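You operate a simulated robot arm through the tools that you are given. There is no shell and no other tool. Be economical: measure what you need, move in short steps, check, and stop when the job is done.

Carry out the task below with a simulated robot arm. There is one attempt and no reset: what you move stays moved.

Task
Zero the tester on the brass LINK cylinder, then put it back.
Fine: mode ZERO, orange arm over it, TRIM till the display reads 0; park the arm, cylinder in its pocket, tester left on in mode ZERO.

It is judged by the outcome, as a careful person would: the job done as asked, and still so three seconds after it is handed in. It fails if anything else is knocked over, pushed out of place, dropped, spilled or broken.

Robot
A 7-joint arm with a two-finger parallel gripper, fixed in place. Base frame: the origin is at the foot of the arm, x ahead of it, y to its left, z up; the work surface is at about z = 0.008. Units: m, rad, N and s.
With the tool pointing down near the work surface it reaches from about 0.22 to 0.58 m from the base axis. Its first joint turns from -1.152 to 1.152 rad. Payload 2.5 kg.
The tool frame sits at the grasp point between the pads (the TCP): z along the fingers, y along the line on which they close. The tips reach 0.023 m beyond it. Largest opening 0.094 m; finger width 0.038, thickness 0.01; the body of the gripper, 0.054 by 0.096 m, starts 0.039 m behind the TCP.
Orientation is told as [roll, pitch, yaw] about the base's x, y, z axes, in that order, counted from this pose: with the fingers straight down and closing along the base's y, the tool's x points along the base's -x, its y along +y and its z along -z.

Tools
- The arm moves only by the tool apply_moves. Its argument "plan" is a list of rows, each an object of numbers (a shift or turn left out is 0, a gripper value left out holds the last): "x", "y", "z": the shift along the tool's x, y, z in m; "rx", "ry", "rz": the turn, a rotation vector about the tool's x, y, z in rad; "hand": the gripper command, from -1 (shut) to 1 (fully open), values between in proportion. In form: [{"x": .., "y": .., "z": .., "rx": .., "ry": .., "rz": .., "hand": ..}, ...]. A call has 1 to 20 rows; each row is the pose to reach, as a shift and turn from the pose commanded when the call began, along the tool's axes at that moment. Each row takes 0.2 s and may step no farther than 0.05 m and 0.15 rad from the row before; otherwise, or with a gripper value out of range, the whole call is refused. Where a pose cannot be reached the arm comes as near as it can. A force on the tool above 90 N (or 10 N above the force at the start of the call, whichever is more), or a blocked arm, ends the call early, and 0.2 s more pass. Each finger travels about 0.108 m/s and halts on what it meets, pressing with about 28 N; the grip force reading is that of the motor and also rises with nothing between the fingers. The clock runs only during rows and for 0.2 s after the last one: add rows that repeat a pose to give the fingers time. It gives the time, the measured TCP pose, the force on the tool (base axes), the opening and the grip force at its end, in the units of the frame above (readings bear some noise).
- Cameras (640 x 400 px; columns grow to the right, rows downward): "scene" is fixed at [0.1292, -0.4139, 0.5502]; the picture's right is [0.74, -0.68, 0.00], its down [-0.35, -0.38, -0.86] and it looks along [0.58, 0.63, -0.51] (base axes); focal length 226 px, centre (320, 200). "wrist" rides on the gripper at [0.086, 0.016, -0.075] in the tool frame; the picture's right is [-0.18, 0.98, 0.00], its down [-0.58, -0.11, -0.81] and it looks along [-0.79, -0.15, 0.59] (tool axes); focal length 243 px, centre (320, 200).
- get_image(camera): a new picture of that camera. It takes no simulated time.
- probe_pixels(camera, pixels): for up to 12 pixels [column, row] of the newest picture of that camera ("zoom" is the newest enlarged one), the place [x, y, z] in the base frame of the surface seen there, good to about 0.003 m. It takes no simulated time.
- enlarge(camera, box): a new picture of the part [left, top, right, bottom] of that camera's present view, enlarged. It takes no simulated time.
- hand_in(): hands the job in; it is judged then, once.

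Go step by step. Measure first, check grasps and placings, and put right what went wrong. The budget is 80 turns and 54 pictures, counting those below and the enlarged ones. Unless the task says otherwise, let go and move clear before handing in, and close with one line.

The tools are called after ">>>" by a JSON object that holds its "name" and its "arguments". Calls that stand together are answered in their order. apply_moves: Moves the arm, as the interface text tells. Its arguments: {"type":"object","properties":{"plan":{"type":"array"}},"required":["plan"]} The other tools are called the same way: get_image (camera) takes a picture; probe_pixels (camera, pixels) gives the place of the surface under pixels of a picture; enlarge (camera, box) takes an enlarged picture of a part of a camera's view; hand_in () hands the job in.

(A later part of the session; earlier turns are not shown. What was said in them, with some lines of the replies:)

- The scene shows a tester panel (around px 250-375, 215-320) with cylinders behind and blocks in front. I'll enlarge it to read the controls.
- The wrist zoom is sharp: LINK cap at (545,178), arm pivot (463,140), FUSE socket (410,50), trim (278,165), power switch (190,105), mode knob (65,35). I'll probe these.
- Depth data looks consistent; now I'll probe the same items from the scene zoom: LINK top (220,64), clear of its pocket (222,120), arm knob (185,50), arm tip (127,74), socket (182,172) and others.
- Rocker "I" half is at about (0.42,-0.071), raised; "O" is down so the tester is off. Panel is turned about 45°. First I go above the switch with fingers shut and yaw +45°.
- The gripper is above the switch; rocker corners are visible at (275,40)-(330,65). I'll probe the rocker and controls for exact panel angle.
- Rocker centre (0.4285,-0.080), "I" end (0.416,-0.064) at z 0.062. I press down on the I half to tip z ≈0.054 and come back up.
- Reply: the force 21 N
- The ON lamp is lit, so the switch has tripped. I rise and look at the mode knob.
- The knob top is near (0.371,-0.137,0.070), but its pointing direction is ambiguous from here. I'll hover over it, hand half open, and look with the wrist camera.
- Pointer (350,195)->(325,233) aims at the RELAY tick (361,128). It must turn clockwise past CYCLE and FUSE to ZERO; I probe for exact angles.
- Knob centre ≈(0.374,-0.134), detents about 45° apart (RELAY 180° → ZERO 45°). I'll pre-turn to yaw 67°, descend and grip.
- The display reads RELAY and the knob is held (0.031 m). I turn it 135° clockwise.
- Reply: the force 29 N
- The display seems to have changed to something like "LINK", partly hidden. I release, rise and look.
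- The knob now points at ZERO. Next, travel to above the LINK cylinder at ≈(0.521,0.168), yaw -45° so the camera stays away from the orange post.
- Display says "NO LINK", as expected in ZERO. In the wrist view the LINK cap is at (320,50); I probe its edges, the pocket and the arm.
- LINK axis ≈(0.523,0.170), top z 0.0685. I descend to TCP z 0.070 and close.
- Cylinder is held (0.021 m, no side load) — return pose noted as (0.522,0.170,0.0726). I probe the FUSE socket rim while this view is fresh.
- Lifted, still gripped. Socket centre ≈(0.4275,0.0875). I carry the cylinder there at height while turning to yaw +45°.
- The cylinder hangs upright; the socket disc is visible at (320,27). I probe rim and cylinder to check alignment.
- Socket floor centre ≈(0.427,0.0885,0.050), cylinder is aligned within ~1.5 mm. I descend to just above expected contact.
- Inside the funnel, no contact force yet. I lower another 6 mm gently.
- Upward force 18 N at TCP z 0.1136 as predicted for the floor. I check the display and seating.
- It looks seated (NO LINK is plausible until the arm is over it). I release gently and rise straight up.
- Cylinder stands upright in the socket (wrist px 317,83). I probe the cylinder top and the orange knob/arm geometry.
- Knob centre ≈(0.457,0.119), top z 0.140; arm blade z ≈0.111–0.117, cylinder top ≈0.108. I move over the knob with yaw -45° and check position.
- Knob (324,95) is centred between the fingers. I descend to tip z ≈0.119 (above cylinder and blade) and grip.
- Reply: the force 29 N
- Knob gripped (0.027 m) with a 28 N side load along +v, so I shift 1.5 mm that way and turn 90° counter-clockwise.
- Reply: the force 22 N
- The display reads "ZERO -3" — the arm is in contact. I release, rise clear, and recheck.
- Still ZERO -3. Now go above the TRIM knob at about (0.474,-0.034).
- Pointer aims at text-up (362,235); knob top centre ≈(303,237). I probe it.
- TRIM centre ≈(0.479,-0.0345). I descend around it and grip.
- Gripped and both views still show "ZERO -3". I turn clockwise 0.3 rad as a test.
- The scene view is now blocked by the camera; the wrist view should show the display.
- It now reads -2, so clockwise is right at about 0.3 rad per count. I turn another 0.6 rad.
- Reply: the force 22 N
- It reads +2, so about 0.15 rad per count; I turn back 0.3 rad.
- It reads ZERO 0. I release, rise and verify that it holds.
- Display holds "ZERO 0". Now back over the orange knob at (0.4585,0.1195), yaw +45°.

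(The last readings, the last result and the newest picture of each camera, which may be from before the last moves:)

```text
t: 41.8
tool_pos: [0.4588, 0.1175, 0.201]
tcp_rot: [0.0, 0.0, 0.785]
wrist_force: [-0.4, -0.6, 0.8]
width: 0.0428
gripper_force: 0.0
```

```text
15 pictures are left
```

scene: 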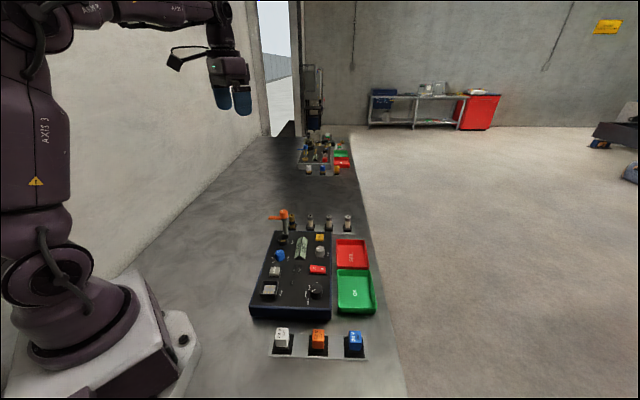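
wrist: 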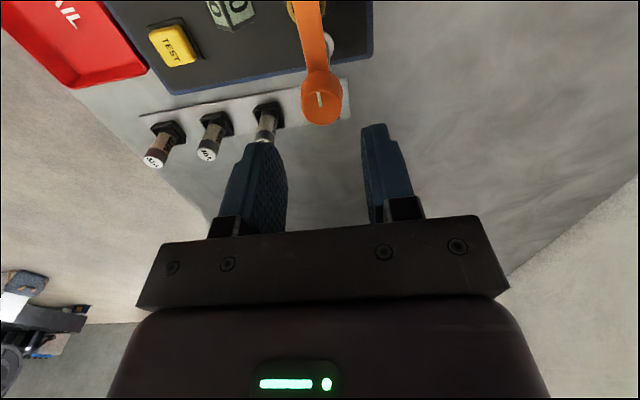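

The knob (321,97) is centred. I descend and grip.

>>> {"name": "apply_moves", "arguments": {"plan": [{"y": 0.001, "z": 0.025}, {"y": 0.001, "z": 0.045}, {"y": 0.001, "z": 0.058}, {"y": 0.001, "z": 0.058, "hand": -0.5}, {"y": 0.001, "z": 0.058, "hand": -1}, {"y": 0.001, "z": 0.058, "hand": -1}]}}

```text
t: 43.2
tool_pos: [0.4598, 0.12, 0.1435]
tcp_rot: [0.0, -0.001, 0.783]
wrist_force: [-5.9, 0.5, 4.6]
width: 0.027
gripper_force: 44.5
```

Gripped at 0.027 m with little side load. I turn 90° clockwise to park the arm, then release and rise.

>>> {"name": "apply_moves", "arguments": {"plan": [{"rz": 0.12}, {"rz": 0.24}, {"rz": 0.36}, {"rz": 0.48}, {"rz": 0.6}, {"rz": 0.72}, {"rz": 0.84}, {"rz": 0.96}, {"rz": 1.08}, {"rz": 1.2}, {"rz": 1.32}, {"rz": 1.44}, {"rz": 1.571}, {"rz": 1.571}, {"rz": 1.571, "hand": -0.5}, {"rz": 1.571, "hand": -0.1}, {"rz": 1.571, "hand": -0.1}, {"rz": 1.571, "z": -0.03}, {"rz": 1.571, "z": -0.06}, {"rz": 1.571, "z": -0.06}]}}

>>> {"name": "enlarge", "arguments": {"camera": "scene", "box": [240, 190, 368, 270]}}

```text
t: 47.4
tool_pos: [0.4611, 0.1193, 0.2042]
tcp_rot: [0.001, 0.002, -0.788]
wrist_force: [0.4, 0.5, -0.2]
width: 0.0423
gripper_force: 0.0
```

```text
5.00 times, centred on (304, 230) of scene
```

zoom: 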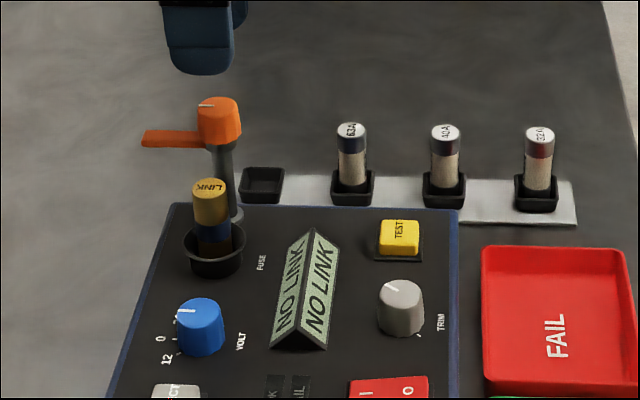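

Arm is parked at its original angle; NO LINK is expected without it. Now back over the cylinder at (0.427,0.0885), yaw +45°.

>>> {"name": "apply_moves", "arguments": {"plan": [{"x": 0.0001, "y": -0.004, "rz": -0.143}, {"x": 0.0002, "y": -0.008, "rz": -0.286}, {"x": 0.0003, "y": -0.012, "rz": -0.428}, {"x": 0.0004, "y": -0.016, "rz": -0.571}, {"x": 0.0005, "y": -0.02, "rz": -0.714}, {"x": 0.0006, "y": -0.024, "rz": -0.857}, {"x": 0.0007, "y": -0.028, "rz": -1.0}, {"x": 0.0008, "y": -0.032, "rz": -1.143}, {"x": 0.0009, "y": -0.036, "rz": -1.286}, {"x": 0.001, "y": -0.041, "rz": -1.428}, {"x": 0.0011, "y": -0.0449, "rz": -1.571}, {"x": 0.0011, "y": -0.0449, "rz": -1.571}]}}

>>> {"name": "get_image", "arguments": {"camera": "wrist"}}

>>> {"name": "probe_pixels", "arguments": {"camera": "wrist", "pixels": [[317, 84], [317, 76], [317, 92], [306, 84], [329, 84]]}}

```text
t: 50.0
tool_pos: [0.4255, 0.0893, 0.2039]
tcp_rot: [0.002, 0.0, 0.786]
wrist_force: [-0.1, 0.2, -0.2]
width: 0.0425
gripper_force: 0.1
```

```text
13 pictures are left
```

wrist: 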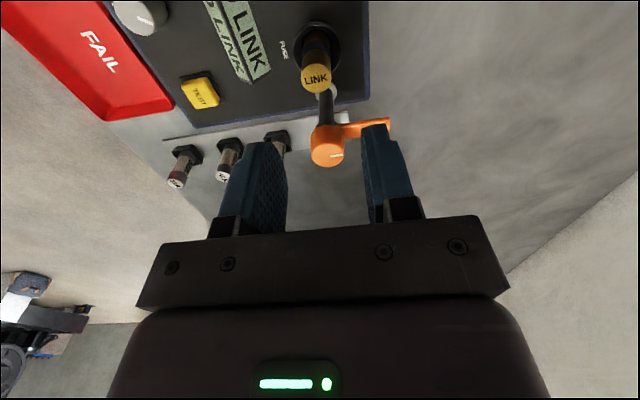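

```text
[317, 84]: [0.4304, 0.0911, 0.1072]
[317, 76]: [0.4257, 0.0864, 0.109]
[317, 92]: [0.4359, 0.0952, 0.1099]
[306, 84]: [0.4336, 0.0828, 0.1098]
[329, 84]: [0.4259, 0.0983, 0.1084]
```

Cylinder top is at (317,82), centred as before. I descend to TCP z 0.113, grip, and lift.

>>> {"name": "apply_moves", "arguments": {"plan": [{"y": 0.0003, "z": 0.04}, {"z": 0.075}, {"z": 0.09}, {"z": 0.09}, {"z": 0.09, "hand": -0.4}, {"z": 0.09, "hand": -1}, {"z": 0.09, "hand": -1}]}}

```text
t: 51.6
tool_pos: [0.4265, 0.0906, 0.1137]
tcp_rot: [0.0, 0.001, 0.784]
wrist_force: [1.0, -0.3, -0.5]
width: 0.0213
gripper_force: 28.2
```

Gripped at 0.0213 m. I lift straight up clear of the post.

>>> {"name": "apply_moves", "arguments": {"plan": [{"z": -0.01}, {"z": -0.03}, {"z": -0.07}, {"z": -0.11}, {"z": -0.13}, {"z": -0.13}]}}

```text
t: 53.0
tool_pos: [0.4298, 0.0894, 0.2432]
tcp_rot: [-0.001, 0.0, 0.784]
wrist_force: [0.3, -0.1, -2.2]
width: 0.021
gripper_force: 27.7
```

Lifted and held. I carry it above the LINK pocket, turning to yaw -45°.

>>> {"name": "apply_moves", "arguments": {"plan": [{"x": -0.0104, "y": -0.0009, "rz": 0.131}, {"x": -0.0208, "y": -0.0017, "rz": 0.262}, {"x": -0.0312, "y": -0.0026, "rz": 0.393}, {"x": -0.0416, "y": -0.0034, "rz": 0.524}, {"x": -0.052, "y": -0.0043, "rz": 0.655}, {"x": -0.0624, "y": -0.0052, "rz": 0.786}, {"x": -0.0728, "y": -0.006, "rz": 0.916}, {"x": -0.0832, "y": -0.0069, "rz": 1.047}, {"x": -0.0936, "y": -0.0077, "rz": 1.178}, {"x": -0.104, "y": -0.0086, "rz": 1.309}, {"x": -0.1144, "y": -0.0094, "rz": 1.44}, {"x": -0.1248, "y": -0.0103, "rz": 1.571}, {"x": -0.1248, "y": -0.0103, "rz": 1.571}]}}

>>> {"name": "get_image", "arguments": {"camera": "wrist"}}

>>> {"name": "enlarge", "arguments": {"camera": "wrist", "box": [272, 0, 368, 60]}}

```text
t: 55.8
tool_pos: [0.5218, 0.1703, 0.243]
tcp_rot: [0.001, 0.0, -0.789]
wrist_force: [-0.6, -0.7, -2.2]
width: 0.0207
gripper_force: 28.0
```

```text
12 pictures are left
```

wrist: 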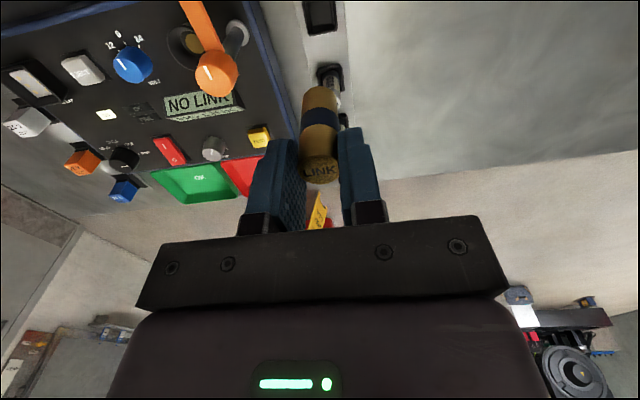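

```text
6.67 times, centred on (320, 30) of wrist
```

zoom: 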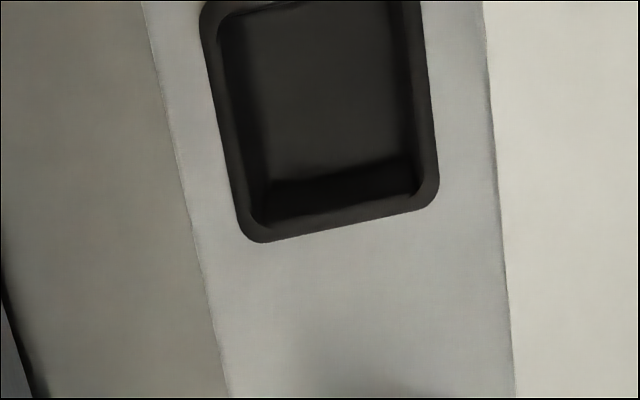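

The pocket is visible in the zoom (rim ~(205-440, 0-240)). I probe the rim and the cylinder for alignment.

>>> {"name": "probe_pixels", "arguments": {"camera": "zoom", "pixels": [[232, 150], [428, 110], [340, 225], [320, 8], [255, 232], [432, 190], [412, 12], [214, 22], [330, 100]]}}

>>> {"name": "probe_pixels", "arguments": {"camera": "wrist", "pixels": [[320, 180], [320, 162], [306, 172], [335, 170], [320, 90], [306, 98], [335, 95]]}}

```text
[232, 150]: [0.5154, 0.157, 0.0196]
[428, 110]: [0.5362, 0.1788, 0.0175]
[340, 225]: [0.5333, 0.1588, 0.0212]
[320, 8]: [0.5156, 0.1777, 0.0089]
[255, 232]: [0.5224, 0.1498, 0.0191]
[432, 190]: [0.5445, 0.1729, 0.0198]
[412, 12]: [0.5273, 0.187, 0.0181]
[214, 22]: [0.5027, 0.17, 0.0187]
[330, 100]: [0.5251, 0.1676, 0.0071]
```

```text
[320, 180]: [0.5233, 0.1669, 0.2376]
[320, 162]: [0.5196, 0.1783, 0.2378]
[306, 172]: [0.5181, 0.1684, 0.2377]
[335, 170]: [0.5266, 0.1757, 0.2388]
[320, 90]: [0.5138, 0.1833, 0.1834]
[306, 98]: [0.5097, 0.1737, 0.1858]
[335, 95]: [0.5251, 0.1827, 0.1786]
```

The cylinder sits about 2 mm toward tool +x of the pocket centre (0.524,0.170), so I correct x by -2 mm and descend to just above the floor.

>>> {"name": "apply_moves", "arguments": {"plan": [{"x": -0.002, "z": 0.04}, {"x": -0.002, "z": 0.08}, {"x": -0.002, "z": 0.115}, {"x": -0.002, "z": 0.14}, {"x": -0.002, "z": 0.15}, {"x": -0.002, "z": 0.157}, {"x": -0.002, "z": 0.163}, {"x": -0.002, "z": 0.163}]}}

>>> {"name": "enlarge", "arguments": {"camera": "scene", "box": [256, 200, 336, 250]}}

```text
t: 57.6
tool_pos: [0.5243, 0.1694, 0.0802]
tcp_rot: [0.0, -0.001, -0.785]
wrist_force: [0.0, 0.9, -1.6]
width: 0.0208
gripper_force: 28.1
```

```text
8.00 times, centred on (296, 225) of scene
```

zoom: 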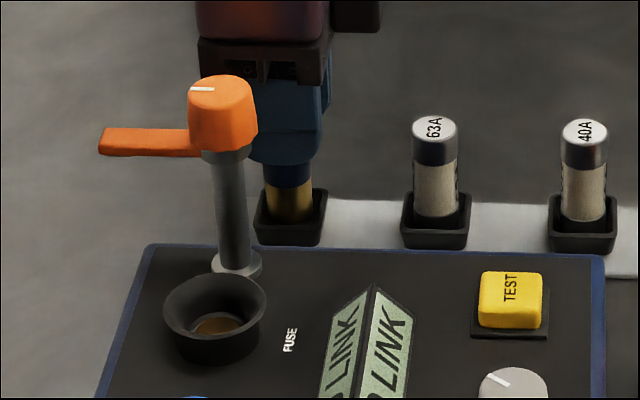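

The cylinder end is inside the pocket with no force. I lower the remaining few mm.

>>> {"name": "apply_moves", "arguments": {"plan": [{"z": 0.002}, {"z": 0.004}, {"z": 0.006}, {"z": 0.007}, {"z": 0.007}]}}

```text
t: 58.8
tool_pos: [0.523, 0.1698, 0.0739]
tcp_rot: [0.0, 0.001, -0.786]
wrist_force: [-0.4, 0.2, -2.1]
width: 0.0209
gripper_force: 28.0
```

No contact yet at z 0.074; down up to 2.5 mm more.

>>> {"name": "apply_moves", "arguments": {"plan": [{"z": 0.001}, {"z": 0.002}, {"z": 0.0025}, {"z": 0.0025}]}}

```text
t: 59.8
tool_pos: [0.5244, 0.1696, 0.0738]
tcp_rot: [0.003, -0.001, -0.788]
wrist_force: [-6.5, -1.8, 18.1]
width: 0.0209
gripper_force: 28.1
```

Now 18 N upward: it rests on the pocket floor. I release, rise clear, and check.

>>> {"name": "apply_moves", "arguments": {"plan": [{"z": -0.001, "hand": -0.4}, {"z": -0.001, "hand": -0.1}, {"z": -0.001, "hand": 0.0}, {"z": -0.02}, {"z": -0.06}, {"z": -0.1}, {"z": -0.14}, {"z": -0.17}]}}

>>> {"name": "enlarge", "arguments": {"camera": "scene", "box": [240, 190, 400, 290]}}

>>> {"name": "get_image", "arguments": {"camera": "wrist"}}

```text
t: 61.6
tool_pos: [0.523, 0.1684, 0.2451]
tcp_rot: [0.0, 0.001, -0.786]
wrist_force: [-0.1, -0.2, 0.2]
width: 0.047
gripper_force: 0.0
```

```text
4.00 times, centred on (320, 240) of scene
```

zoom: 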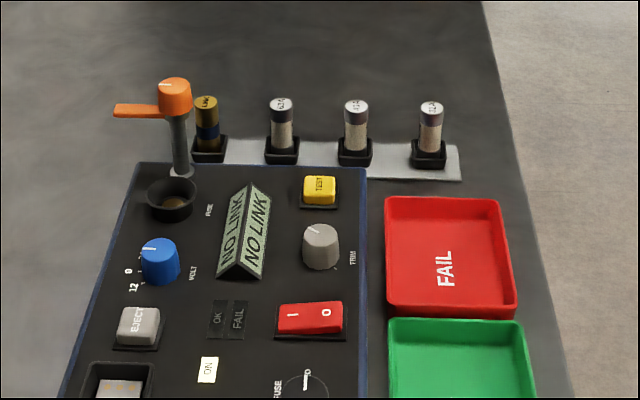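

```text
8 pictures are left
```

wrist: 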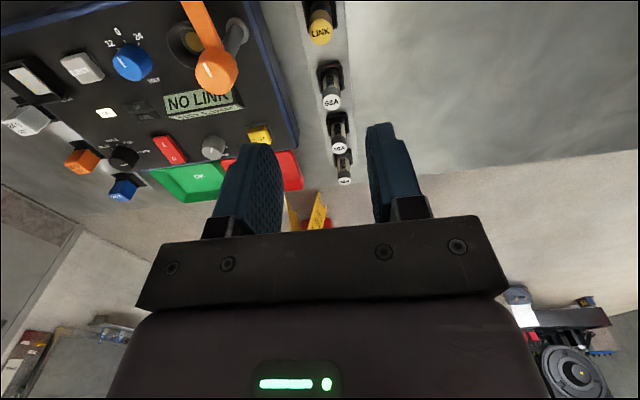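

The cylinder stands in its pocket (205,105 in the zoom). The orange arm is parked, ON is lit, the mode knob is at ZERO, and everything else is in place, so I hand in.

>>> {"name": "hand_in", "arguments": {}}

```text
The job is handed in.
```

The tester was zeroed on the LINK cylinder (display read "ZERO 0"). The orange arm is parked, the cylinder is back in its pocket, and the tester is left on in mode ZERO; it shows "NO LINK" now that the cylinder is out.
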